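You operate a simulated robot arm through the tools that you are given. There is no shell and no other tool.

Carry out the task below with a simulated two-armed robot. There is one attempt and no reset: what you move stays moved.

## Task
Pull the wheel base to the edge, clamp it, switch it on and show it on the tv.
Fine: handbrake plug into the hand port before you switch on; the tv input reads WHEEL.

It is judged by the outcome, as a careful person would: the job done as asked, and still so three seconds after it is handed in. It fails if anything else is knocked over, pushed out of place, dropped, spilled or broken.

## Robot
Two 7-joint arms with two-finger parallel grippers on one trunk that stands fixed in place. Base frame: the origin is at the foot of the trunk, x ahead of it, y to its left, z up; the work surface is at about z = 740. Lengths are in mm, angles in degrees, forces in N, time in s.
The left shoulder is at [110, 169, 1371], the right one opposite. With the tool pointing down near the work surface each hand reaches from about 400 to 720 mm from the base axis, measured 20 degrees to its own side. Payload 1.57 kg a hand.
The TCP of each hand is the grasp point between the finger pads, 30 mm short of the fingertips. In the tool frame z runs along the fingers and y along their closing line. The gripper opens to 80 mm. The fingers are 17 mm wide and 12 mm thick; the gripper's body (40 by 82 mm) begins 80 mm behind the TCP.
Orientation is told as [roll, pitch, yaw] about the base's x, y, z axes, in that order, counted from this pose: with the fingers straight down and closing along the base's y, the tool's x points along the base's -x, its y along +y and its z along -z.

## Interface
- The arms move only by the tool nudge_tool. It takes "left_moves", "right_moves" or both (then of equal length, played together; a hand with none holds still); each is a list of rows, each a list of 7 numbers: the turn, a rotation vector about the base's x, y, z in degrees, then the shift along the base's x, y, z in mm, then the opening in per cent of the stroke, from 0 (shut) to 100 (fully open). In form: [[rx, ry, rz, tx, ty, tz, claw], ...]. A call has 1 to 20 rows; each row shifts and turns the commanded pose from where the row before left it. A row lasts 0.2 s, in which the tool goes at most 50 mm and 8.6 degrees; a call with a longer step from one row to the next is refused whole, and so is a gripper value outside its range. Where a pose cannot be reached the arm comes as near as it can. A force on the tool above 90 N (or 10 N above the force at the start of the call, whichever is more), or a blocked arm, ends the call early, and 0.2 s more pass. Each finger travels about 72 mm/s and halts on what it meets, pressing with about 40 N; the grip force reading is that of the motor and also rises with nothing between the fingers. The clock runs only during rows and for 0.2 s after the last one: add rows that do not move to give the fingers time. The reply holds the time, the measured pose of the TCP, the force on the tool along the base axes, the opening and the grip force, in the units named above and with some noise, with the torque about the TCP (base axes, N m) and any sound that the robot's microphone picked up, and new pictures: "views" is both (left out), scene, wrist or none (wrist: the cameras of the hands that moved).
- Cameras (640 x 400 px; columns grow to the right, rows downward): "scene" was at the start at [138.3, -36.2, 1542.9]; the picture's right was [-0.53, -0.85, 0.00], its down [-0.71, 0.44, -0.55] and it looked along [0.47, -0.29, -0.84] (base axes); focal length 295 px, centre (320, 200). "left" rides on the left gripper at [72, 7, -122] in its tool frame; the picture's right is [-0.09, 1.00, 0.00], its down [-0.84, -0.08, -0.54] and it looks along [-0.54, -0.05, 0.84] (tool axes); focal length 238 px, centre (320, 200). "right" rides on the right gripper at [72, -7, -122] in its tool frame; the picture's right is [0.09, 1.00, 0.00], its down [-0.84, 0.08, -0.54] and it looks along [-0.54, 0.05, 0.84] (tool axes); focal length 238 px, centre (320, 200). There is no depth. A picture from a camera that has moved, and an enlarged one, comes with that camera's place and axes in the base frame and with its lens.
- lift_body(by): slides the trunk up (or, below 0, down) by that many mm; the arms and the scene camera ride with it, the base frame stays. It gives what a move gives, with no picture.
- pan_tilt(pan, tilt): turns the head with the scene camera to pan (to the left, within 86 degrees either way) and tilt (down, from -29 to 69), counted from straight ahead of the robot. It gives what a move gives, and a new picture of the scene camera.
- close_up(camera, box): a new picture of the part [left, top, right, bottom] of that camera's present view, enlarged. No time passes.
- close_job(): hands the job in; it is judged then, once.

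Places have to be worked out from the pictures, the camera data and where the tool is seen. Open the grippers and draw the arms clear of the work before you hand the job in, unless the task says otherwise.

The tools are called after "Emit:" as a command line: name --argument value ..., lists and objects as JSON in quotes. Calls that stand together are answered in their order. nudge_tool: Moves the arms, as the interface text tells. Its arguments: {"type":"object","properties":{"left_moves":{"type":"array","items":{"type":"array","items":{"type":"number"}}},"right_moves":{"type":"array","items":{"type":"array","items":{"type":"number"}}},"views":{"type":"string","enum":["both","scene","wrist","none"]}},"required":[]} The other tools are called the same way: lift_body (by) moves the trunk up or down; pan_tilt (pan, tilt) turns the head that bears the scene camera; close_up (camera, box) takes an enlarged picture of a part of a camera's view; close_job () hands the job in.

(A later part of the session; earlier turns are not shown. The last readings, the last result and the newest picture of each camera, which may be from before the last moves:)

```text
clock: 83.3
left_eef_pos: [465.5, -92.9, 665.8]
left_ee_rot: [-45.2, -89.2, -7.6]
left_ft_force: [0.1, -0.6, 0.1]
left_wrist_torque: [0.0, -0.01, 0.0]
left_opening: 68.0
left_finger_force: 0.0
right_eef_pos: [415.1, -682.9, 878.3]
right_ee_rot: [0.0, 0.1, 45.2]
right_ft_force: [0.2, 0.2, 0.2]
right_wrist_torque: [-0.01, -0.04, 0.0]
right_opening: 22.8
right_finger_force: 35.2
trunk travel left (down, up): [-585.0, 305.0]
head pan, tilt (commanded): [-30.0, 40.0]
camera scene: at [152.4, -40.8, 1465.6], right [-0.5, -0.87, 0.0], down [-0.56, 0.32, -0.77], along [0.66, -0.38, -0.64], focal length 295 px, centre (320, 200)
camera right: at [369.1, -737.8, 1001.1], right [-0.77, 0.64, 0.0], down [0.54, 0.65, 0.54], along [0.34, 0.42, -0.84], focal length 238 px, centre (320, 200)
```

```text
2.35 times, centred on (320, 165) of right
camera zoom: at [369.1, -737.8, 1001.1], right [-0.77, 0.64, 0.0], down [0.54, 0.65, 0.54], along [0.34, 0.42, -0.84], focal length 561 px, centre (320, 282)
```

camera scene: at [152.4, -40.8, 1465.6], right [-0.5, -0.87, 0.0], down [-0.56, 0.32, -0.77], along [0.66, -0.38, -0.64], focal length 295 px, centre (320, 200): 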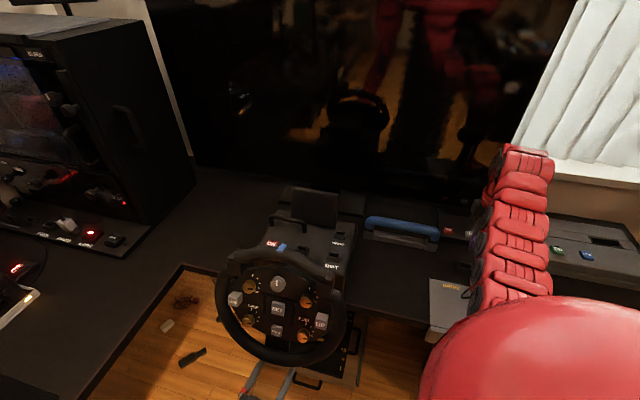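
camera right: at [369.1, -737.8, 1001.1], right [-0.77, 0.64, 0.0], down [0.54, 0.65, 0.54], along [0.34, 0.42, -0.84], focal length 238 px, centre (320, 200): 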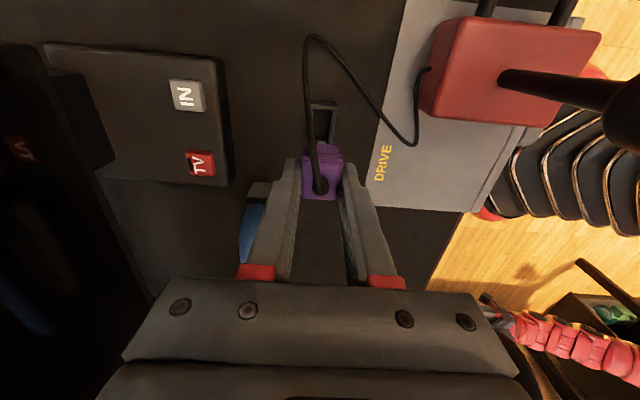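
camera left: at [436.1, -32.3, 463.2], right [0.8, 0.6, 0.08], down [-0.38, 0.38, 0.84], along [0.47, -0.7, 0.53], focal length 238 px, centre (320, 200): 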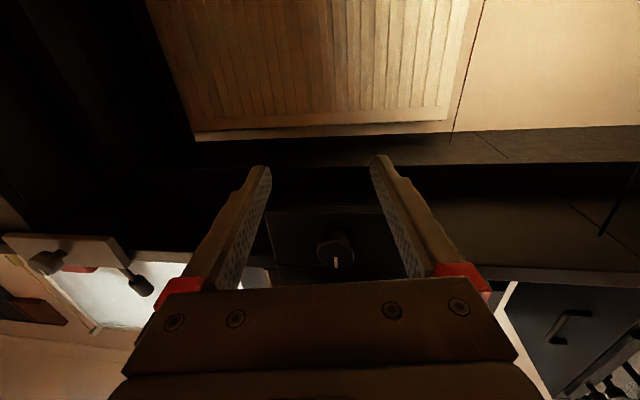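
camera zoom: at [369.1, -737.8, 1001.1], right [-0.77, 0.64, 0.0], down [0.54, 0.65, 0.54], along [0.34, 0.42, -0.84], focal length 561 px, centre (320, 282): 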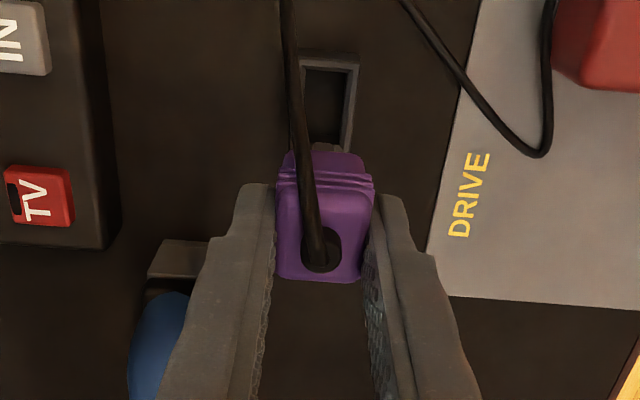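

The plug is out cleanly. The HAND port should now be near [616, -375, 866]. I'll raise the plug and carry it to a hover just to the right of the port, so the wrist camera can locate the port precisely.

Emit:
nudge_tool --right_moves '[[0, 0, 0, 0, 0, 30, 10], [0, 0, 0, 0, 0, 30, 10], [0, 0, 0, 5, 10, 30, 10], [0, 0, 0, 10, 20, 20, 10], [0, 0, 0, 20, 33, 0, 10], [0, 0, 0, 22, 35, 0, 10], [0, 0, 0, 22, 35, 0, 10], [0, 0, 0, 22, 35, 0, 10], [0, 0, 0, 22, 35, 0, 10], [0, 0, 0, 22, 35, 0, 10], [0, 0, 0, 20, 20, 0, 10], [0, 0, 0, 20, 15, 0, 10]]' --views "both"

```text
clock: 85.9
left_eef_pos: [465.5, -94.2, 664.0]
left_ee_rot: [-44.8, -89.3, -8.2]
left_ft_force: [0.2, 0.0, 0.2]
left_wrist_torque: [0.0, -0.01, -0.01]
left_opening: 68.1
left_finger_force: 0.0
right_eef_pos: [597.4, -410.1, 988.1]
right_ee_rot: [0.0, 0.2, 44.8]
right_ft_force: [0.2, 0.5, -0.1]
right_wrist_torque: [-0.03, 0.0, -0.02]
right_opening: 22.9
right_finger_force: 35.3
trunk travel left (down, up): [-585.0, 305.0]
head pan, tilt (commanded): [-30.0, 40.0]
camera scene: at [152.8, -41.3, 1465.5], right [-0.5, -0.87, 0.0], down [-0.56, 0.32, -0.77], along [0.66, -0.38, -0.64], focal length 295 px, centre (320, 200)
camera right: at [552.5, -464.6, 1110.5], right [-0.77, 0.64, 0.0], down [0.54, 0.65, 0.54], along [0.35, 0.42, -0.84], focal length 238 px, centre (320, 200)
```

scene: 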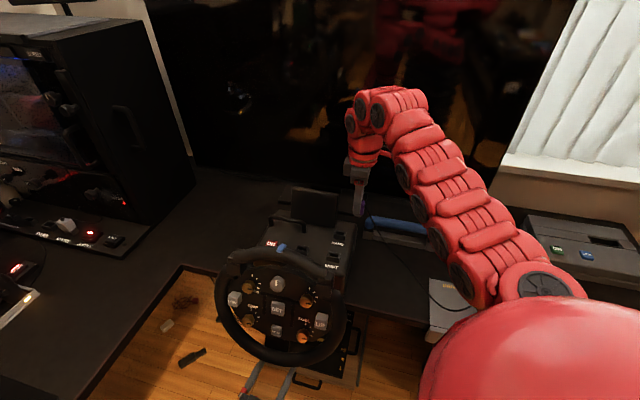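
right: 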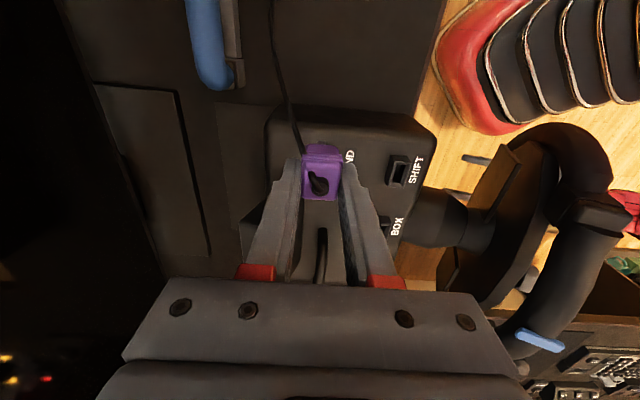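

The plug hides the HAND port from here, but SHIFT and BOX are visible as references. Enlarging to locate them.

Emit:
close_up --camera "right" --box '[240, 80, 460, 260]'

Emit:
close_up --camera "scene" --box '[270, 150, 430, 290]'

```text
2.22 times, centred on (350, 170) of right
camera zoom: at [552.5, -464.6, 1110.5], right [-0.77, 0.64, 0.0], down [0.54, 0.65, 0.54], along [0.35, 0.42, -0.84], focal length 530 px, centre (253, 267)
```

zoom: 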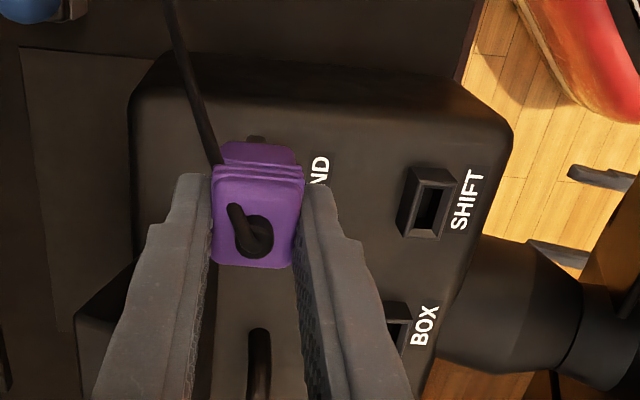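

```text
2.86 times, centred on (350, 220) of scene
camera zoom: at [152.8, -41.3, 1465.5], right [-0.5, -0.87, 0.0], down [-0.56, 0.32, -0.77], along [0.66, -0.38, -0.64], focal length 842 px, centre (234, 143)
```

zoom: 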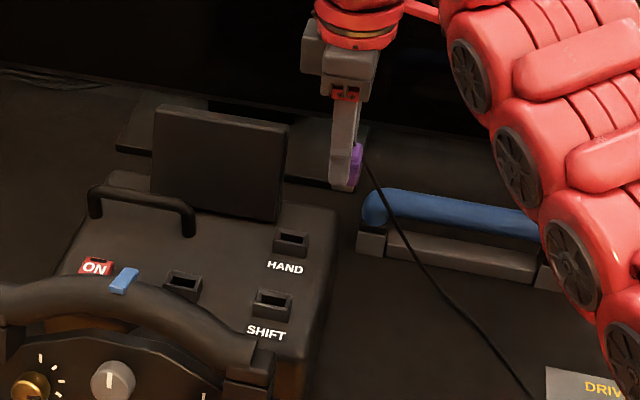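

The scene camera gives a clear side view of plug and port. To measure the port directly with the hand camera, I'll shift the hand sideways about 50 mm so the port comes into its view.

Emit:
nudge_tool --right_moves '[[0, 0, 0, 18, -18, 0, 10], [0, 0, 0, 18, -18, 0, 10], [0, 0, 0, 0, 0, 0, 10]]' --views "wrist"

Emit:
close_up --camera "right" --box '[300, 100, 500, 240]'

```text
clock: 86.7
left_eef_pos: [465.2, -93.6, 665.2]
left_ee_rot: [-42.3, -89.2, -10.6]
left_ft_force: [-1.1, 0.8, 0.2]
left_wrist_torque: [0.03, -0.01, -0.02]
left_opening: 68.2
left_finger_force: 0.0
right_eef_pos: [633.9, -448.8, 988.0]
right_ee_rot: [-0.1, 0.1, 45.0]
right_ft_force: [0.1, -0.2, -0.3]
right_wrist_torque: [-0.01, -0.03, 0.01]
right_opening: 22.9
right_finger_force: 35.3
trunk travel left (down, up): [-585.0, 305.0]
head pan, tilt (commanded): [-30.0, 40.0]
camera right: at [587.5, -502.3, 1111.0], right [-0.77, 0.64, 0.0], down [0.54, 0.65, 0.54], along [0.35, 0.42, -0.84], focal length 238 px, centre (320, 200)
```

right: 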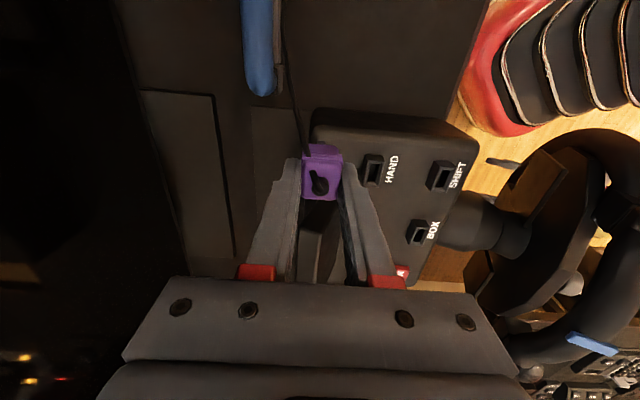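

```text
2.86 times, centred on (400, 170) of right
camera zoom: at [587.5, -502.3, 1111.0], right [-0.77, 0.64, 0.0], down [0.54, 0.65, 0.54], along [0.35, 0.42, -0.84], focal length 681 px, centre (91, 286)
```

zoom: 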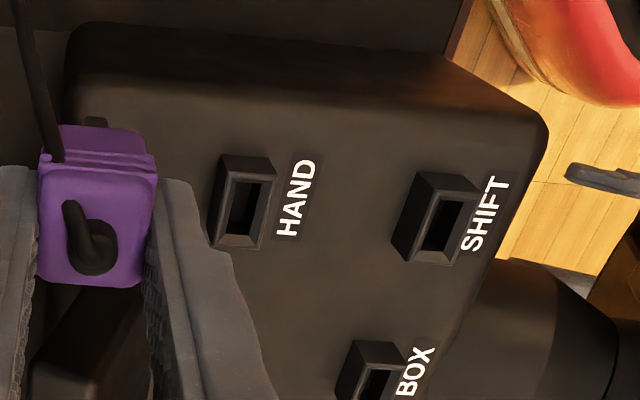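

The HAND port measures at about w 701, v −175, i.e. [619, -372], rim near z 865. I'll move the plug over it and descend to roughly 20 mm above the rim for a fine alignment check.

Emit:
nudge_tool --right_moves '[[0, 0, 0, -5, 26, 0, 10], [0, 0, 0, -5, 26, 0, 10], [0, 0, 0, -4.5, 25, 0, 10], [0, 0, 0, 0, 0, -20, 10], [0, 0, 0, 0, 0, -20, 10], [0, 0, 0, 0, 0, -13, 10], [0, 0, 0, 0, 0, 0, 10]]' --views "both"

Emit:
close_up --camera "right" --box '[220, 80, 420, 250]'

Emit:
close_up --camera "scene" --box '[290, 170, 390, 260]'

```text
clock: 88.3
left_eef_pos: [465.1, -94.0, 664.4]
left_ee_rot: [-43.4, -89.2, -9.6]
left_ft_force: [0.8, 0.4, -0.3]
left_wrist_torque: [0.02, 0.0, 0.02]
left_opening: 68.1
left_finger_force: 0.0
right_eef_pos: [619.7, -371.2, 934.7]
right_ee_rot: [-0.1, 0.0, 44.9]
right_ft_force: [-0.5, 0.0, -0.7]
right_wrist_torque: [-0.02, 0.0, 0.01]
right_opening: 22.8
right_finger_force: 35.3
trunk travel left (down, up): [-585.0, 305.0]
head pan, tilt (commanded): [-30.0, 40.0]
camera scene: at [152.0, -41.7, 1465.6], right [-0.5, -0.87, 0.0], down [-0.56, 0.32, -0.77], along [0.66, -0.38, -0.64], focal length 295 px, centre (320, 200)
camera right: at [574.5, -425.5, 1057.8], right [-0.77, 0.64, 0.0], down [0.54, 0.65, 0.54], along [0.35, 0.42, -0.84], focal length 238 px, centre (320, 200)
```

scene: 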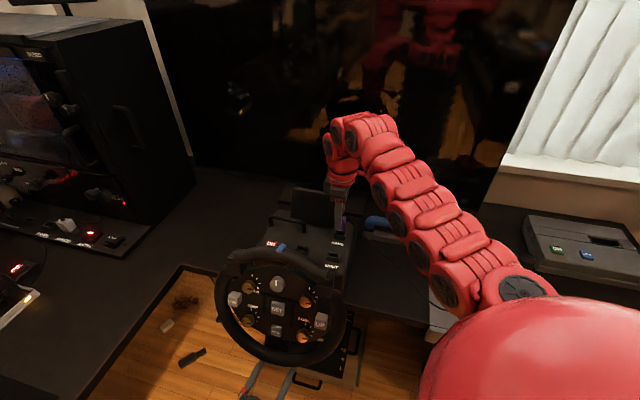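
right: 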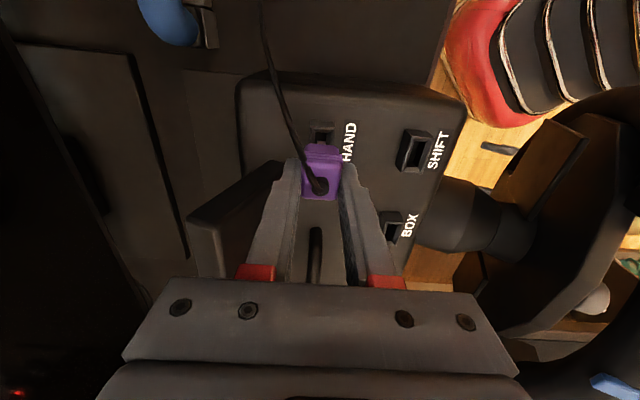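

```text
2.35 times, centred on (320, 165) of right
camera zoom: at [574.5, -425.5, 1057.8], right [-0.77, 0.64, 0.0], down [0.54, 0.65, 0.54], along [0.35, 0.42, -0.84], focal length 561 px, centre (320, 282)
```

zoom: 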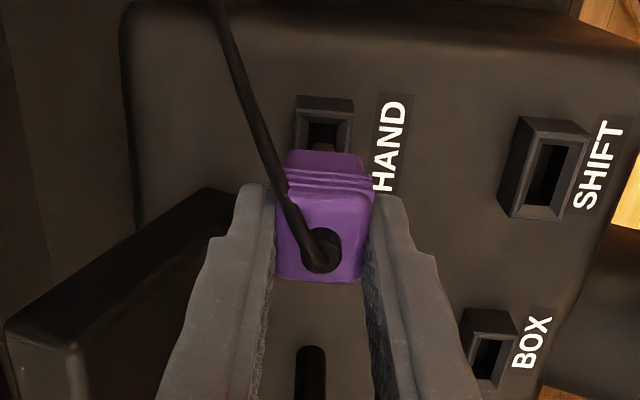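

```text
4.44 times, centred on (340, 215) of scene
camera zoom: at [152.0, -41.7, 1465.6], right [-0.5, -0.87, 0.0], down [-0.56, 0.32, -0.77], along [0.66, -0.38, -0.64], focal length 1310 px, centre (231, 133)
```

zoom: 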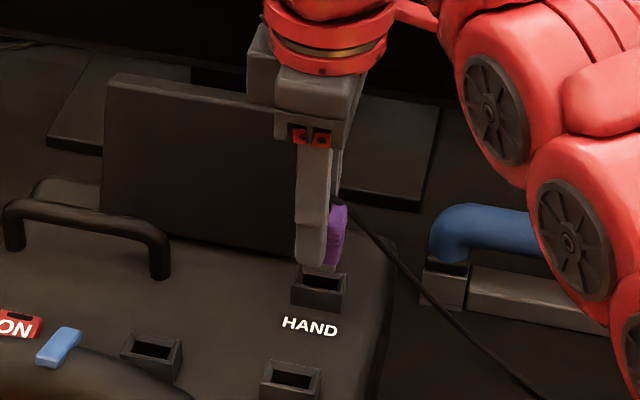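

The plug hovers right over the HAND port. I'll take tighter enlargements from both cameras for the final few millimetres.

Emit:
close_up --camera "scene" --box '[320, 205, 370, 245]'

Emit:
close_up --camera "right" --box '[290, 100, 360, 180]'

```text
10.00 times, centred on (345, 225) of scene
camera zoom: at [152.0, -41.7, 1465.6], right [-0.5, -0.87, 0.0], down [-0.56, 0.32, -0.77], along [0.66, -0.38, -0.64], focal length 2948 px, centre (70, -50)
```

zoom: 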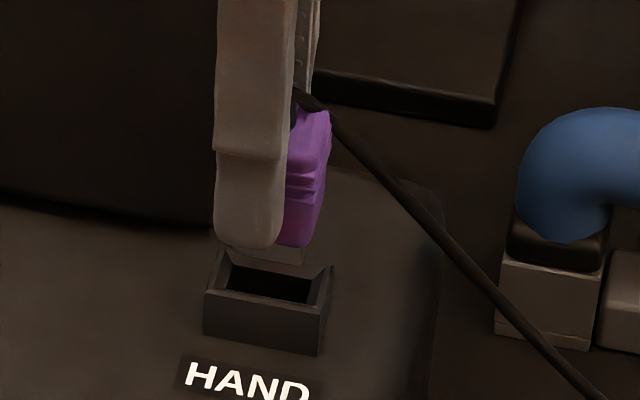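

```text
5.00 times, centred on (325, 140) of right
camera zoom: at [574.5, -425.5, 1057.8], right [-0.77, 0.64, 0.0], down [0.54, 0.65, 0.54], along [0.35, 0.42, -0.84], focal length 1192 px, centre (295, 500)
```

zoom: 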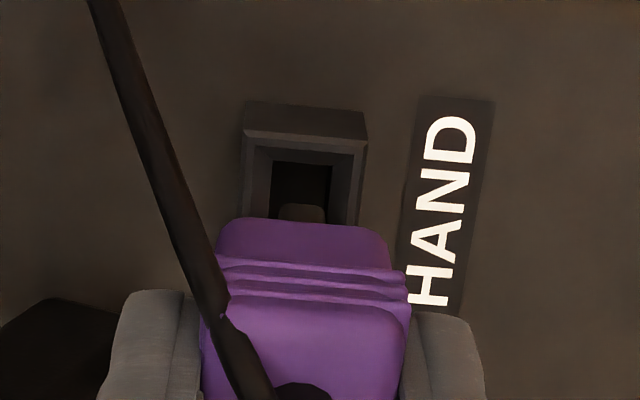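

Both views agree: the plug's grey nose is over the port and needs only about 1.5 mm toward the right side of the base. Shifting and descending 9 mm, then rechecking.

Emit:
nudge_tool --right_moves '[[0, 0, 0, -0.8, -1.3, 0, 10], [0, 0, 0, 0, 0, -5, 10], [0, 0, 0, 0, 0, -4, 10], [0, 0, 0, 0, 0, 0, 10]]' --views "wrist"

Emit:
close_up --camera "scene" --box '[320, 205, 370, 245]'

Emit:
close_up --camera "right" --box '[290, 100, 360, 180]'

```text
clock: 89.3
left_eef_pos: [463.8, -93.2, 665.3]
left_ee_rot: [-43.3, -89.2, -9.7]
left_ft_force: [-0.5, -0.8, 0.0]
left_wrist_torque: [0.05, 0.03, -0.01]
left_opening: 67.8
left_finger_force: 0.0
right_eef_pos: [618.1, -371.6, 926.4]
right_ee_rot: [0.0, 0.1, 45.0]
right_ft_force: [-0.2, 0.3, 0.6]
right_wrist_torque: [0.05, 0.0, -0.02]
right_opening: 22.8
right_finger_force: 35.2
trunk travel left (down, up): [-585.0, 305.0]
head pan, tilt (commanded): [-30.0, 40.0]
camera right: at [573.4, -426.1, 1049.1], right [-0.77, 0.64, 0.0], down [0.54, 0.65, 0.54], along [0.35, 0.42, -0.84], focal length 238 px, centre (320, 200)
```

right: 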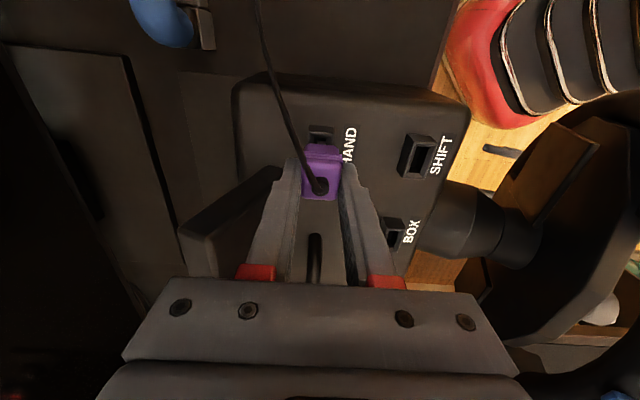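

```text
10.00 times, centred on (345, 225) of scene
camera zoom: at [152.1, -41.7, 1465.6], right [-0.5, -0.87, 0.0], down [-0.56, 0.32, -0.77], along [0.66, -0.38, -0.64], focal length 2948 px, centre (70, -50)
```

zoom: 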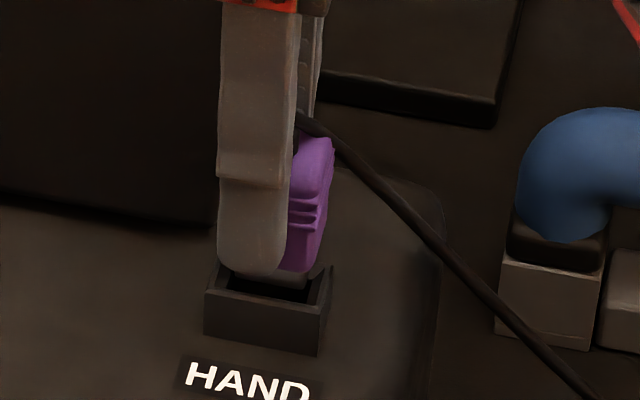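

```text
5.00 times, centred on (325, 140) of right
camera zoom: at [573.4, -426.1, 1049.1], right [-0.77, 0.64, 0.0], down [0.54, 0.65, 0.54], along [0.35, 0.42, -0.84], focal length 1192 px, centre (295, 500)
```

zoom: 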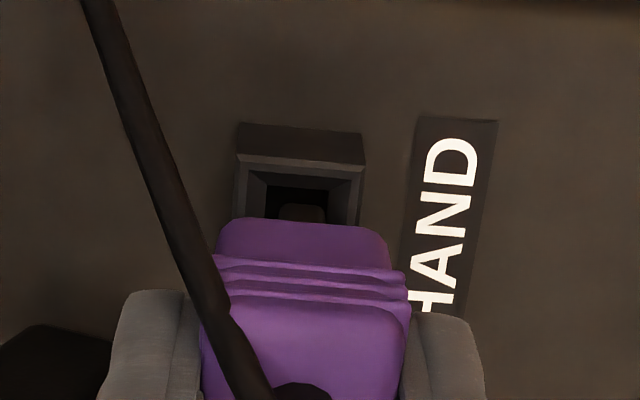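

The nose is entering the port mouth, centred within about a millimetre. A 0.5 mm correction, then lowering slowly while watching the force.

Emit:
nudge_tool --right_moves '[[0, 0, 0, 0.5, -0.3, 0, 10], [0, 0, 0, 0, 0, -3, 10], [0, 0, 0, 0, 0, -3, 10], [0, 0, 0, 0, 0, 0, 10]]' --views "wrist"

Emit:
close_up --camera "scene" --box '[320, 205, 370, 245]'

Emit:
close_up --camera "right" --box '[290, 100, 360, 180]'

```text
clock: 90.3
left_eef_pos: [464.2, -93.7, 665.0]
left_ee_rot: [-43.8, -89.2, -9.3]
left_ft_force: [-0.1, 0.2, -0.1]
left_wrist_torque: [0.03, 0.0, 0.02]
left_opening: 68.3
left_finger_force: 0.0
right_eef_pos: [619.6, -371.1, 921.3]
right_ee_rot: [0.1, 0.1, 45.0]
right_ft_force: [0.0, -0.8, 0.2]
right_wrist_torque: [-0.02, -0.01, 0.0]
right_opening: 22.6
right_finger_force: 35.5
trunk travel left (down, up): [-585.0, 305.0]
head pan, tilt (commanded): [-30.0, 40.0]
camera right: at [574.1, -426.3, 1043.0], right [-0.77, 0.64, 0.0], down [0.54, 0.65, 0.54], along [0.35, 0.42, -0.84], focal length 238 px, centre (320, 200)
```

right: 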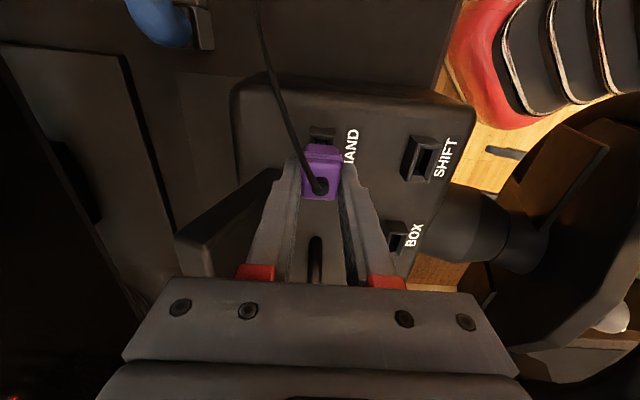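

```text
10.00 times, centred on (345, 225) of scene
camera zoom: at [152.0, -41.7, 1465.6], right [-0.5, -0.87, 0.0], down [-0.56, 0.32, -0.77], along [0.66, -0.38, -0.64], focal length 2948 px, centre (70, -50)
```

zoom: 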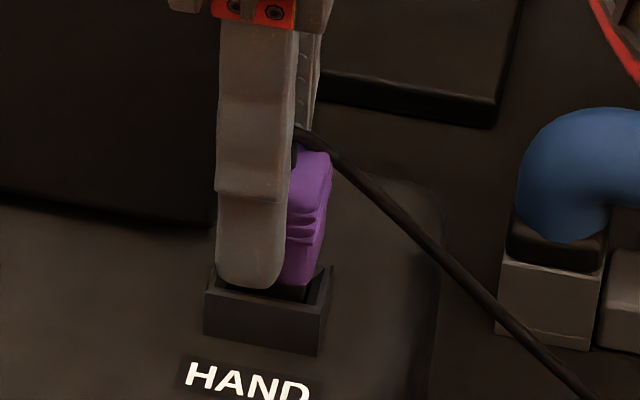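

```text
5.00 times, centred on (325, 140) of right
camera zoom: at [574.1, -426.3, 1043.0], right [-0.77, 0.64, 0.0], down [0.54, 0.65, 0.54], along [0.35, 0.42, -0.84], focal length 1192 px, centre (295, 500)
```

zoom: 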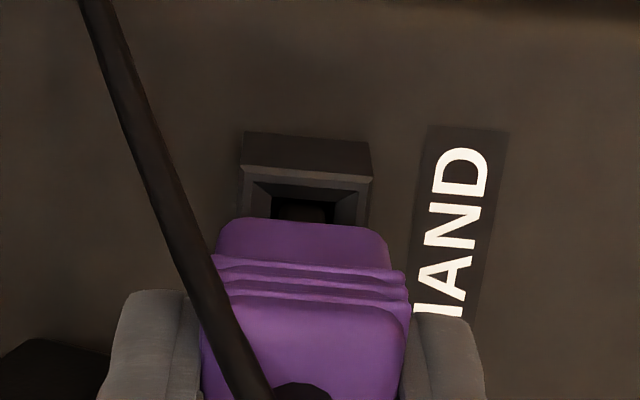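

The nose is level with the rim; comparing edges, it sits about 2 mm too far toward the right, so I'll shift it back by 2 mm and lower slowly again.

Emit:
nudge_tool --right_moves '[[0, 0, 0, 1.4, 1.4, 0, 10], [0, 0, 0, 0, 0, -2, 10], [0, 0, 0, 0, 0, -3, 10], [0, 0, 0, 0, 0, 0, 10]]' --views "wrist"

Emit:
close_up --camera "scene" --box '[320, 205, 370, 245]'

Emit:
close_up --camera "right" --box '[290, 100, 360, 180]'

```text
clock: 91.3
left_eef_pos: [465.4, -94.2, 664.7]
left_ee_rot: [-42.0, -89.2, -11.0]
left_ft_force: [0.3, 0.2, -0.6]
left_wrist_torque: [-0.03, 0.0, 0.02]
left_opening: 68.3
left_finger_force: 0.0
right_eef_pos: [620.5, -371.1, 914.8]
right_ee_rot: [-0.1, 0.1, 45.1]
right_ft_force: [-1.4, -3.1, 1.8]
right_wrist_torque: [-0.13, 0.13, -0.01]
right_opening: 22.7
right_finger_force: 35.3
trunk travel left (down, up): [-585.0, 305.0]
head pan, tilt (commanded): [-30.0, 40.0]
camera right: at [575.3, -425.4, 1037.9], right [-0.77, 0.64, 0.0], down [0.54, 0.65, 0.54], along [0.35, 0.42, -0.84], focal length 238 px, centre (320, 200)
```

right: 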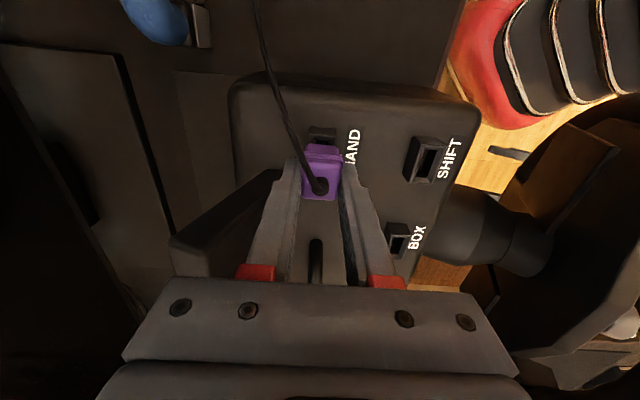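

```text
10.00 times, centred on (345, 225) of scene
camera zoom: at [151.5, -42.1, 1465.7], right [-0.5, -0.87, 0.0], down [-0.56, 0.32, -0.77], along [0.66, -0.38, -0.64], focal length 2948 px, centre (70, -50)
```

zoom: 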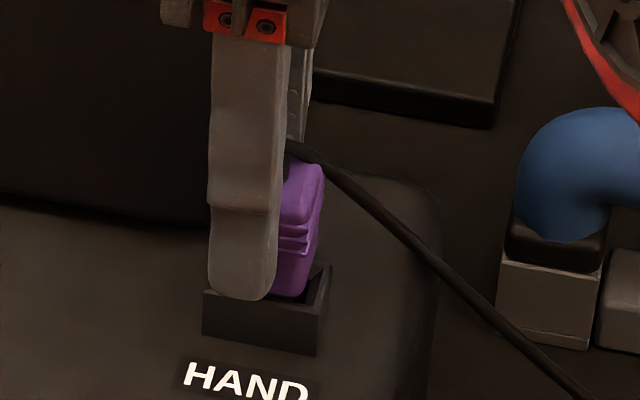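

```text
5.00 times, centred on (325, 140) of right
camera zoom: at [575.3, -425.4, 1037.9], right [-0.77, 0.64, 0.0], down [0.54, 0.65, 0.54], along [0.35, 0.42, -0.84], focal length 1192 px, centre (295, 500)
```

zoom: 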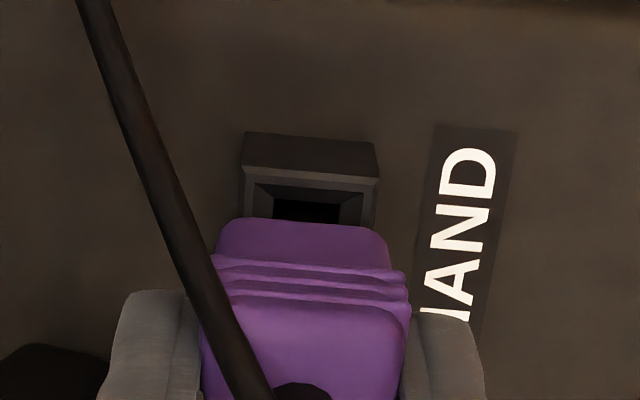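

Light contact only (about 3 N), so the nose is entering the socket. Small correction and continuing down in 2–3 mm steps.

Emit:
nudge_tool --right_moves '[[0, 0, 0, -0.7, -0.2, -2, 10], [0, 0, 0, 0, 0, -2, 10], [0, 0, 0, 0, 0, -2, 10], [0, 0, 0, 0, 0, 0, 10]]' --views "wrist"

Emit:
close_up --camera "scene" --box '[320, 205, 370, 245]'

Emit:
close_up --camera "right" --box '[290, 100, 360, 180]'

```text
clock: 92.3
left_eef_pos: [465.4, -93.6, 665.5]
left_ee_rot: [-46.4, -89.3, -6.5]
left_ft_force: [-0.1, -0.4, 0.5]
left_wrist_torque: [0.01, -0.02, -0.01]
left_opening: 68.0
left_finger_force: 0.0
right_eef_pos: [619.9, -369.5, 911.6]
right_ee_rot: [-0.4, 0.0, 44.9]
right_ft_force: [3.7, -3.0, 24.6]
right_wrist_torque: [-0.1, -0.06, 0.02]
right_opening: 22.9
right_finger_force: 35.5
trunk travel left (down, up): [-585.0, 305.0]
head pan, tilt (commanded): [-30.0, 40.0]
camera right: at [573.8, -424.4, 1034.2], right [-0.77, 0.64, -0.01], down [0.53, 0.65, 0.54], along [0.35, 0.41, -0.84], focal length 238 px, centre (320, 200)
```

right: 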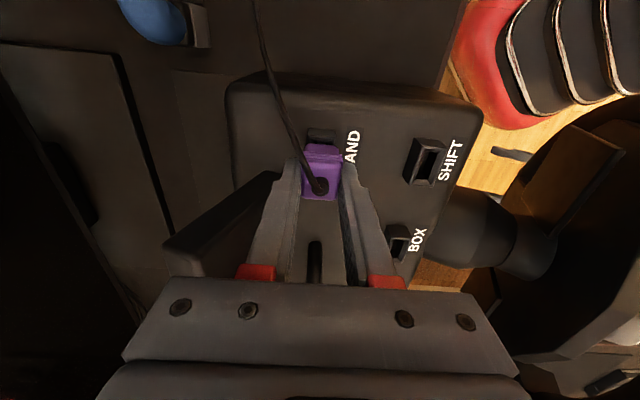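

```text
10.00 times, centred on (345, 225) of scene
camera zoom: at [149.7, -40.4, 1466.2], right [-0.5, -0.87, 0.0], down [-0.56, 0.32, -0.77], along [0.66, -0.38, -0.64], focal length 2948 px, centre (70, -50)
```

zoom: 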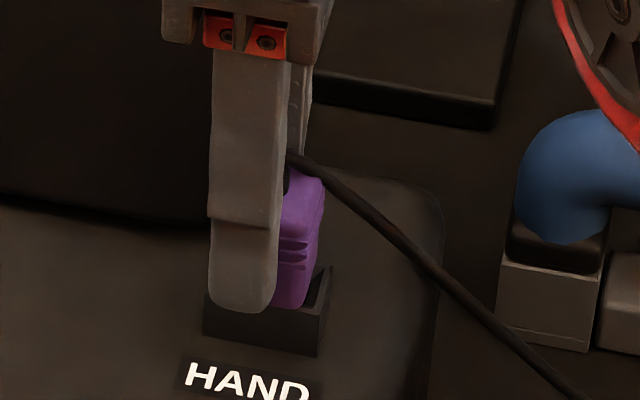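

```text
5.00 times, centred on (325, 140) of right
camera zoom: at [573.8, -424.4, 1034.2], right [-0.77, 0.64, -0.01], down [0.53, 0.65, 0.54], along [0.35, 0.41, -0.84], focal length 1192 px, centre (295, 500)
```

zoom: 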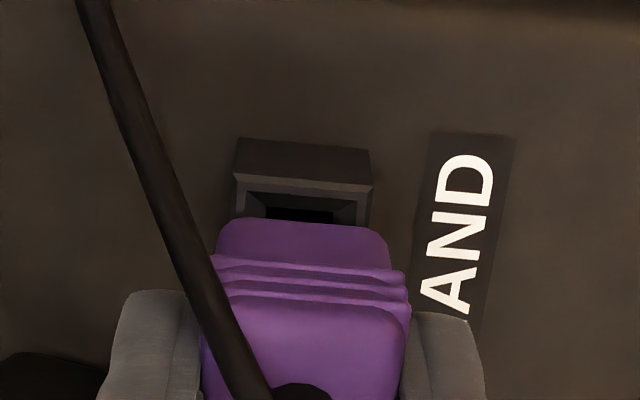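

At z 911.6 the nose meets resistance (25 N) about 6 mm above the seated depth, with a sideways push toward +w. I'll shift 0.8 mm that way under light pressure and see if it drops in.

Emit:
nudge_tool --right_moves '[[0, 0, 0, 0.57, -0.57, 0, 10], [0, 0, 0, 0, 0, -1, 10], [0, 0, 0, 0, 0, 0, 10]]' --views "wrist"

Emit:
close_up --camera "right" --box '[290, 100, 360, 180]'

Emit:
close_up --camera "scene" --box '[320, 205, 370, 245]'

```text
clock: 93.1
left_eef_pos: [463.6, -92.3, 665.8]
left_ee_rot: [-50.3, -89.3, -2.8]
left_ft_force: [-0.1, -0.4, 0.2]
left_wrist_torque: [0.02, -0.04, 0.0]
left_opening: 67.8
left_finger_force: 0.1
right_eef_pos: [619.6, -370.1, 910.4]
right_ee_rot: [-0.3, 0.0, 45.0]
right_ft_force: [12.0, -3.2, 42.7]
right_wrist_torque: [-0.19, -0.32, 0.05]
right_opening: 22.7
right_finger_force: 35.7
trunk travel left (down, up): [-585.0, 305.0]
head pan, tilt (commanded): [-30.0, 40.0]
camera right: at [573.3, -424.1, 1034.0], right [-0.77, 0.64, -0.01], down [0.53, 0.65, 0.54], along [0.35, 0.41, -0.84], focal length 238 px, centre (320, 200)
```

right: 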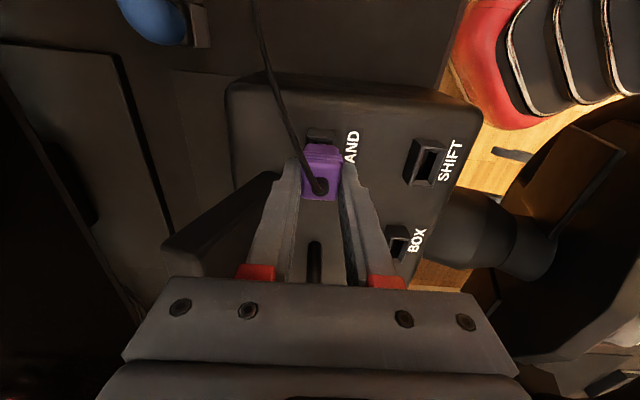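

```text
5.00 times, centred on (325, 140) of right
camera zoom: at [573.3, -424.1, 1034.0], right [-0.77, 0.64, -0.01], down [0.53, 0.65, 0.54], along [0.35, 0.41, -0.84], focal length 1192 px, centre (295, 500)
```

zoom: 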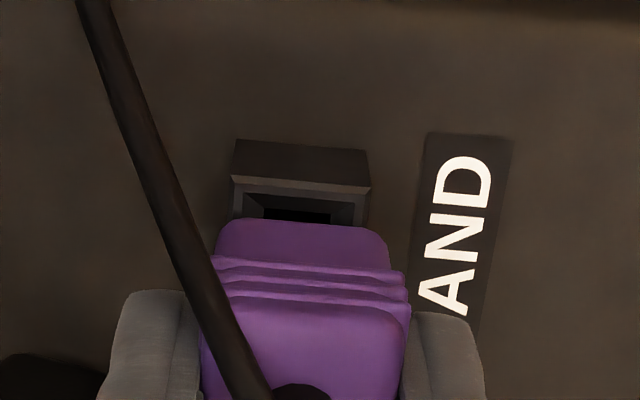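

```text
10.00 times, centred on (345, 225) of scene
camera zoom: at [149.0, -39.3, 1466.3], right [-0.5, -0.87, 0.0], down [-0.56, 0.32, -0.77], along [0.67, -0.38, -0.64], focal length 2948 px, centre (70, -50)
```

zoom: 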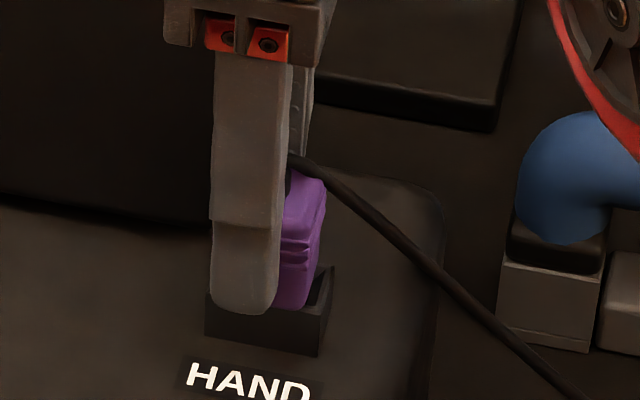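

The geometry now suggests the nose is already several millimetres inside and binding sideways rather than sitting on the rim. I'll relieve the sideways load (toward +w and −v) and press on gently.

Emit:
nudge_tool --right_moves '[[0, 0, 0, 0, 0, 2, 10], [0, 0, 0, 1.5, -0.4, 0, 10], [0, 0, 0, 0, 0, -2, 10], [0, 0, 0, 0, 0, 0, 10]]' --views "none"

```text
clock: 94.1
left_eef_pos: [463.4, -92.6, 666.4]
left_ee_rot: [-51.8, -89.4, -1.2]
left_ft_force: [-0.6, -0.4, 0.3]
left_wrist_torque: [0.02, 0.01, -0.01]
left_opening: 67.9
left_finger_force: 0.2
right_eef_pos: [619.1, -369.2, 912.4]
right_ee_rot: [-0.3, 0.0, 45.0]
right_ft_force: [7.4, -1.4, 41.1]
right_wrist_torque: [-0.13, -0.19, 0.0]
right_opening: 22.9
right_finger_force: 35.2
trunk travel left (down, up): [-585.0, 305.0]
head pan, tilt (commanded): [-30.0, 40.0]
```

Pressing down makes the trunk lean back a few millimetres, dragging the plug toward −w inside the socket. I'll compensate by leading +w while pressing further down.

Emit:
nudge_tool --right_moves '[[0, 0, 0, 1.2, -0.3, 0, 10], [0, 0, 0, 0.4, -0.3, -2, 10], [0, 0, 0, 0.3, -0.3, -1, 10], [0, 0, 0, 0, 0, 0, 10]]' --views "wrist"

Emit:
close_up --camera "right" --box '[290, 100, 360, 180]'

Emit:
close_up --camera "scene" --box '[320, 205, 370, 245]'

```text
clock: 95.1
left_eef_pos: [462.0, -92.6, 667.9]
left_ee_rot: [-58.7, -89.5, 5.7]
left_ft_force: [0.0, 0.3, 0.0]
left_wrist_torque: [0.0, 0.03, 0.01]
left_opening: 67.8
left_finger_force: 0.0
right_eef_pos: [618.0, -371.3, 911.8]
right_ee_rot: [-0.5, -0.1, 45.0]
right_ft_force: [-5.3, 0.4, 57.2]
right_wrist_torque: [-0.02, 0.33, -0.01]
right_opening: 22.5
right_finger_force: 34.8
trunk travel left (down, up): [-585.0, 305.0]
head pan, tilt (commanded): [-30.0, 40.0]
camera right: at [573.1, -424.1, 1033.4], right [-0.77, 0.64, -0.01], down [0.53, 0.65, 0.54], along [0.35, 0.41, -0.84], focal length 238 px, centre (320, 200)
```

right: 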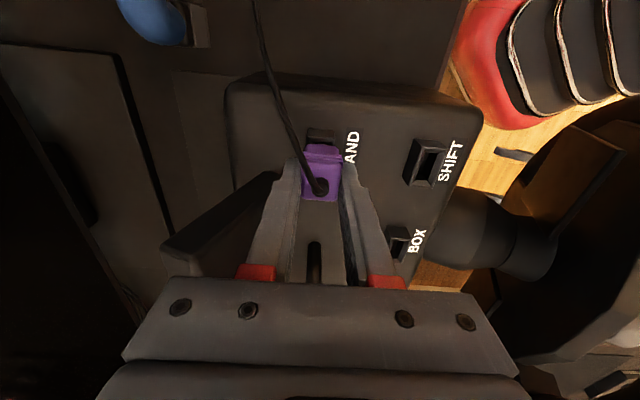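

```text
5.00 times, centred on (325, 140) of right
camera zoom: at [573.1, -424.1, 1033.4], right [-0.77, 0.64, -0.01], down [0.53, 0.65, 0.54], along [0.35, 0.41, -0.84], focal length 1192 px, centre (295, 500)
```

zoom: 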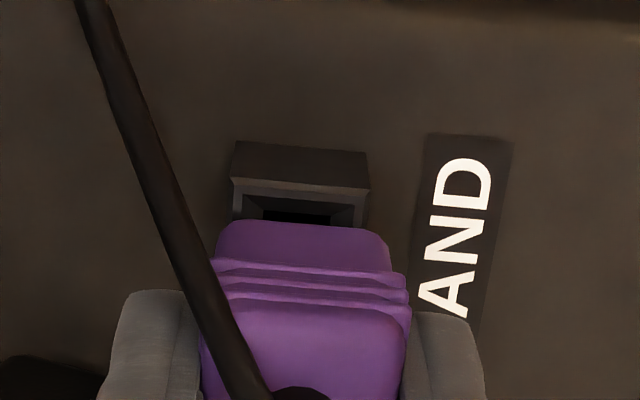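

```text
10.00 times, centred on (345, 225) of scene
camera zoom: at [144.1, -37.5, 1466.8], right [-0.5, -0.87, 0.0], down [-0.55, 0.32, -0.77], along [0.67, -0.38, -0.64], focal length 2948 px, centre (70, -50)
```

zoom: 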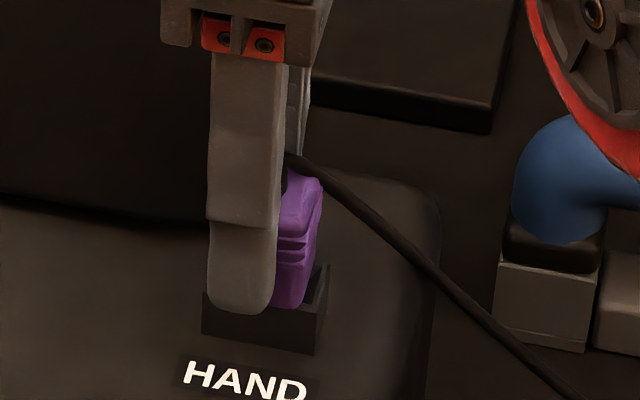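

It is resting hard at 57 N without going deeper, so I'll stop pressing, lift 20 mm, and measure the nose against the hole more carefully.

Emit:
nudge_tool --right_moves '[[0, 0, 0, -1.5, 0.5, 6, 10], [0, 0, 0, -1, 0.5, 8, 10], [0, 0, 0, 0, 0, 8, 10], [0, 0, 0, 0, 0, 0, 10]]' --views "both"

Emit:
close_up --camera "right" --box '[295, 110, 355, 160]'

Emit:
close_up --camera "scene" --box '[330, 205, 360, 235]'

```text
clock: 96.1
left_eef_pos: [465.5, -94.6, 665.4]
left_ee_rot: [-43.1, -89.1, -10.0]
left_ft_force: [-0.1, 0.5, -0.4]
left_wrist_torque: [0.02, 0.04, 0.02]
left_opening: 67.9
left_finger_force: 0.0
right_eef_pos: [619.9, -371.5, 927.6]
right_ee_rot: [0.1, 0.1, 45.0]
right_ft_force: [-0.4, -0.4, -0.7]
right_wrist_torque: [0.02, 0.01, -0.03]
right_opening: 22.7
right_finger_force: 34.9
trunk travel left (down, up): [-585.0, 305.0]
head pan, tilt (commanded): [-30.0, 40.0]
camera scene: at [152.2, -41.9, 1465.5], right [-0.5, -0.87, 0.0], down [-0.56, 0.32, -0.77], along [0.66, -0.38, -0.64], focal length 295 px, centre (320, 200)
camera right: at [574.7, -426.1, 1049.7], right [-0.77, 0.64, 0.0], down [0.54, 0.65, 0.54], along [0.34, 0.42, -0.84], focal length 238 px, centre (320, 200)
```

scene: 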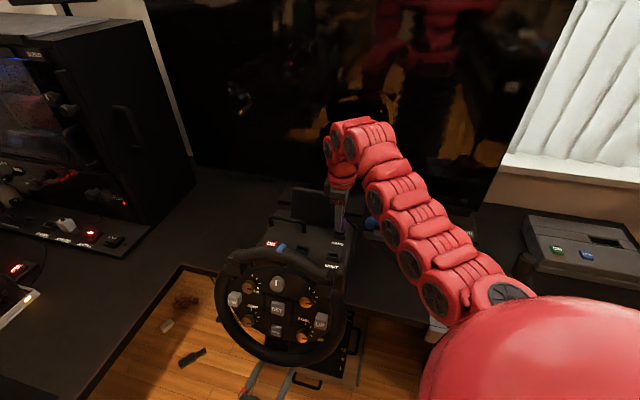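
right: 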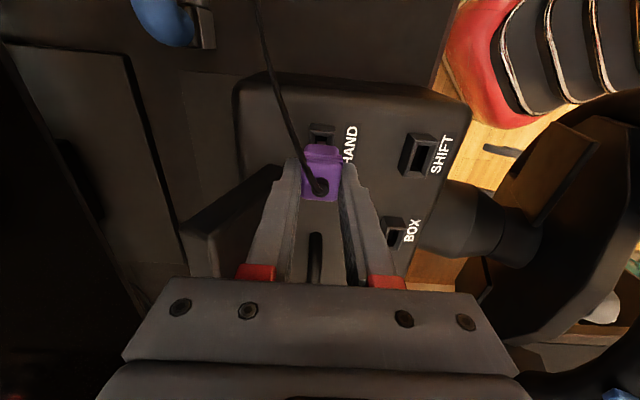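

```text
8.00 times, centred on (325, 135) of right
camera zoom: at [574.7, -426.1, 1049.7], right [-0.77, 0.64, 0.0], down [0.54, 0.65, 0.54], along [0.34, 0.42, -0.84], focal length 1907 px, centre (280, 720)
```

zoom: 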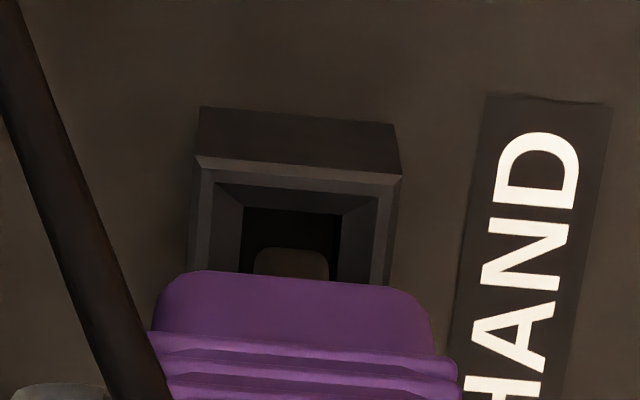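

```text
13.33 times, centred on (345, 220) of scene
camera zoom: at [152.2, -41.9, 1465.5], right [-0.5, -0.87, 0.0], down [-0.56, 0.32, -0.77], along [0.66, -0.38, -0.64], focal length 3930 px, centre (-13, -67)
```

zoom: 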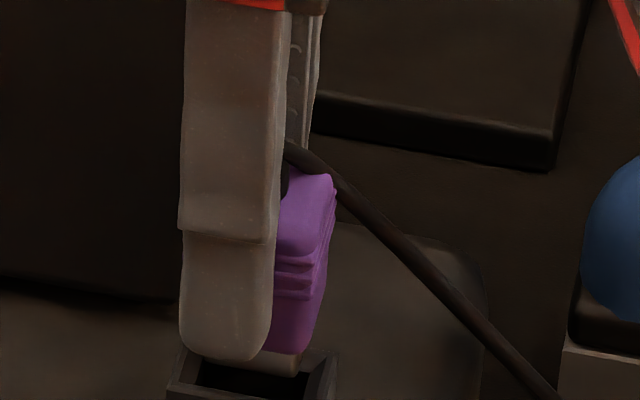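

I need the port's front edge in the picture too; taking slightly shifted enlargements.

Emit:
close_up --camera "scene" --box '[330, 218, 360, 238]'

Emit:
close_up --camera "right" --box '[310, 125, 340, 145]'

```text
16.00 times, centred on (345, 228) of scene
camera zoom: at [152.2, -41.9, 1465.5], right [-0.5, -0.87, 0.0], down [-0.56, 0.32, -0.77], along [0.66, -0.38, -0.64], focal length 4716 px, centre (-80, -248)
```

zoom: 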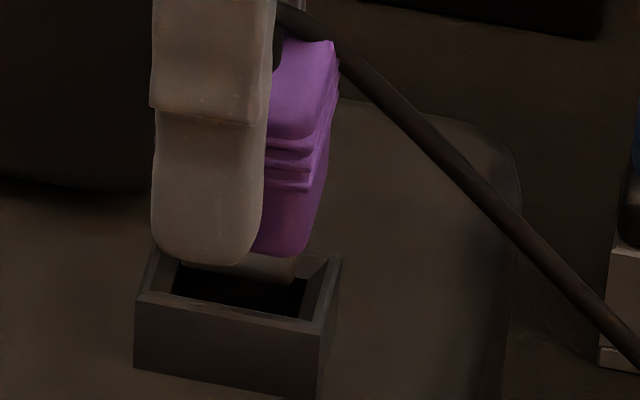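

```text
16.00 times, centred on (325, 135) of right
camera zoom: at [574.7, -426.1, 1049.7], right [-0.77, 0.64, 0.0], down [0.54, 0.65, 0.54], along [0.34, 0.42, -0.84], focal length 3814 px, centre (240, 1240)
```

zoom: 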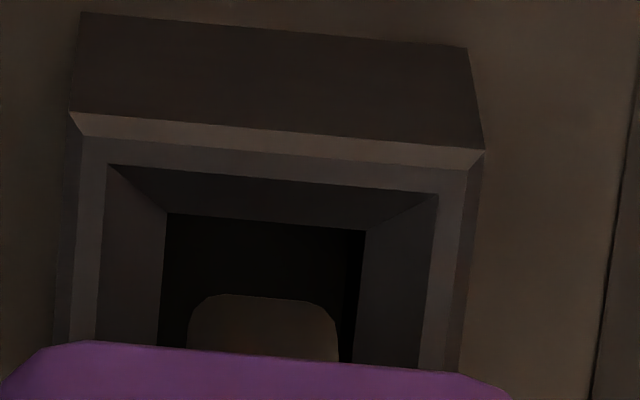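

Now I can see the port's funnel and hole clearly. One more enlargement of the nose itself to get its exact ends.

Emit:
close_up --camera "scene" --box '[338, 222, 358, 236]'

Emit:
close_up --camera "right" --box '[300, 120, 350, 160]'

```text
16.00 times, centred on (348, 229) of scene
camera zoom: at [152.2, -41.9, 1465.5], right [-0.5, -0.87, 0.0], down [-0.56, 0.32, -0.77], along [0.66, -0.38, -0.64], focal length 4716 px, centre (-128, -264)
```

zoom: 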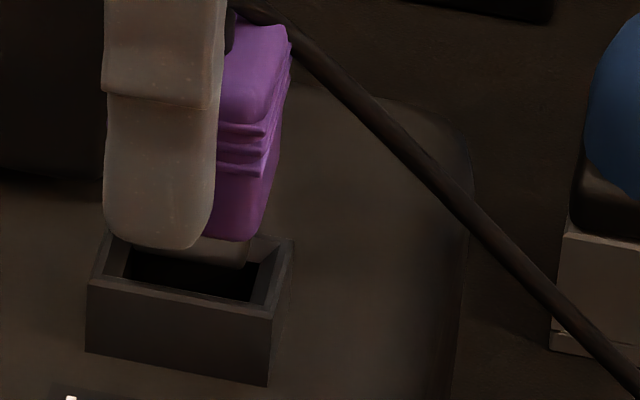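

```text
10.00 times, centred on (325, 140) of right
camera zoom: at [574.7, -426.1, 1049.7], right [-0.77, 0.64, 0.0], down [0.54, 0.65, 0.54], along [0.34, 0.42, -0.84], focal length 2384 px, centre (270, 800)
```

zoom: 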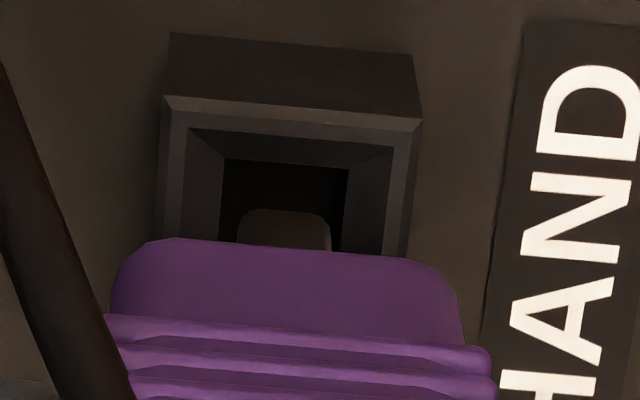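

The nose end looks about 2 mm too far toward the right (+v) and was likely resting on the funnel's slope. I'll shift 2.5 mm toward −v and lower gently again.

Emit:
nudge_tool --right_moves '[[0, 0, 0, 1.6, 1.9, 0, 10], [0, 0, 0, 0, 0, -5, 10], [0, 0, 0, 0, 0, -5, 10], [0, 0, 0, 0, 0, -4, 10], [0, 0, 0, 0, 0, -2, 10], [0, 0, 0, 0, 0, 0, 10]]' --views "wrist"

Emit:
close_up --camera "right" --box '[300, 120, 350, 160]'

Emit:
close_up --camera "scene" --box '[330, 215, 360, 238]'

```text
clock: 97.5
left_eef_pos: [464.1, -94.1, 665.3]
left_ee_rot: [-40.6, -89.3, -12.2]
left_ft_force: [0.3, 0.4, -0.2]
left_wrist_torque: [-0.03, 0.01, -0.02]
left_opening: 68.2
left_finger_force: 0.0
right_eef_pos: [621.9, -370.6, 911.1]
right_ee_rot: [-0.1, 0.1, 44.9]
right_ft_force: [-5.8, -4.6, 2.8]
right_wrist_torque: [-0.19, 0.29, -0.04]
right_opening: 22.6
right_finger_force: 35.3
trunk travel left (down, up): [-585.0, 305.0]
head pan, tilt (commanded): [-30.0, 40.0]
camera right: at [576.1, -426.1, 1034.0], right [-0.77, 0.64, 0.0], down [0.54, 0.65, 0.54], along [0.35, 0.42, -0.84], focal length 238 px, centre (320, 200)
```

right: 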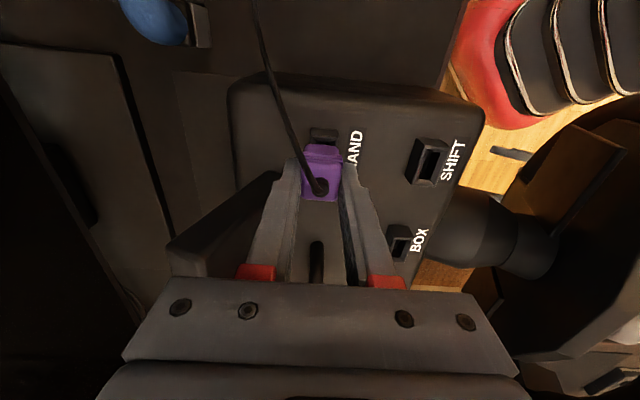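

```text
10.00 times, centred on (325, 140) of right
camera zoom: at [576.1, -426.1, 1034.0], right [-0.77, 0.64, 0.0], down [0.54, 0.65, 0.54], along [0.35, 0.42, -0.84], focal length 2384 px, centre (270, 800)
```

zoom: 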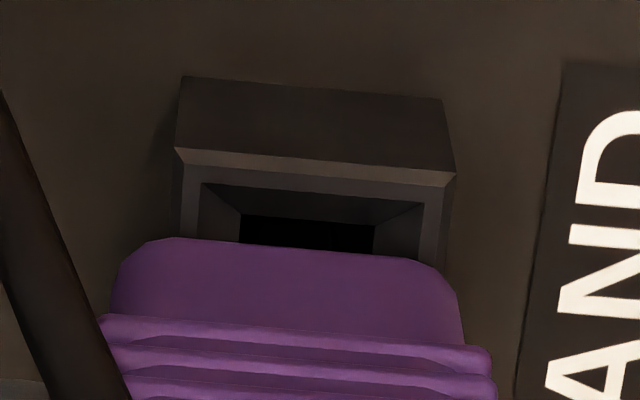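

```text
16.00 times, centred on (345, 226) of scene
camera zoom: at [150.9, -42.5, 1465.7], right [-0.5, -0.87, 0.0], down [-0.56, 0.32, -0.77], along [0.66, -0.38, -0.64], focal length 4716 px, centre (-80, -224)
```

zoom: 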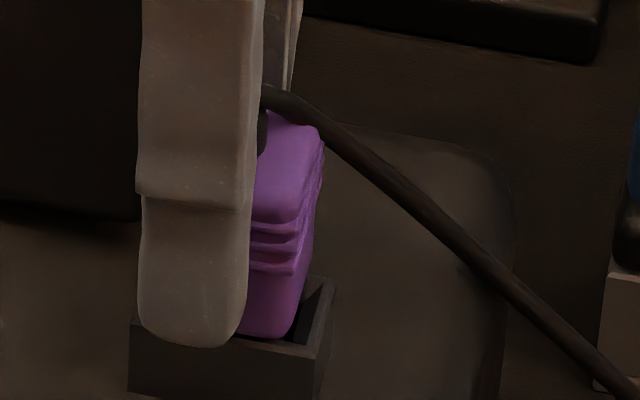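

Now it passes that height with only 3 N vertical: the nose is in the hole, touching the −v wall lightly. Correcting 0.7 mm and continuing down.

Emit:
nudge_tool --right_moves '[[0, 0, 0, -0.5, -0.5, 0, 10], [0, 0, 0, 0, 0, -2, 10], [0, 0, 0, 0, 0, -2, 10], [0, 0, 0, 0, 0, 0, 10]]' --views "none"

```text
clock: 98.5
left_eef_pos: [463.3, -93.5, 666.3]
left_ee_rot: [-44.3, -89.4, -8.8]
left_ft_force: [-0.2, -0.1, 0.2]
left_wrist_torque: [-0.04, 0.01, 0.01]
left_opening: 68.3
left_finger_force: 0.1
right_eef_pos: [621.8, -371.2, 910.3]
right_ee_rot: [-0.5, -0.1, 44.9]
right_ft_force: [4.5, -10.9, 34.7]
right_wrist_torque: [-0.22, -0.14, -0.07]
right_opening: 22.7
right_finger_force: 34.4
trunk travel left (down, up): [-585.0, 305.0]
head pan, tilt (commanded): [-30.0, 40.0]
```

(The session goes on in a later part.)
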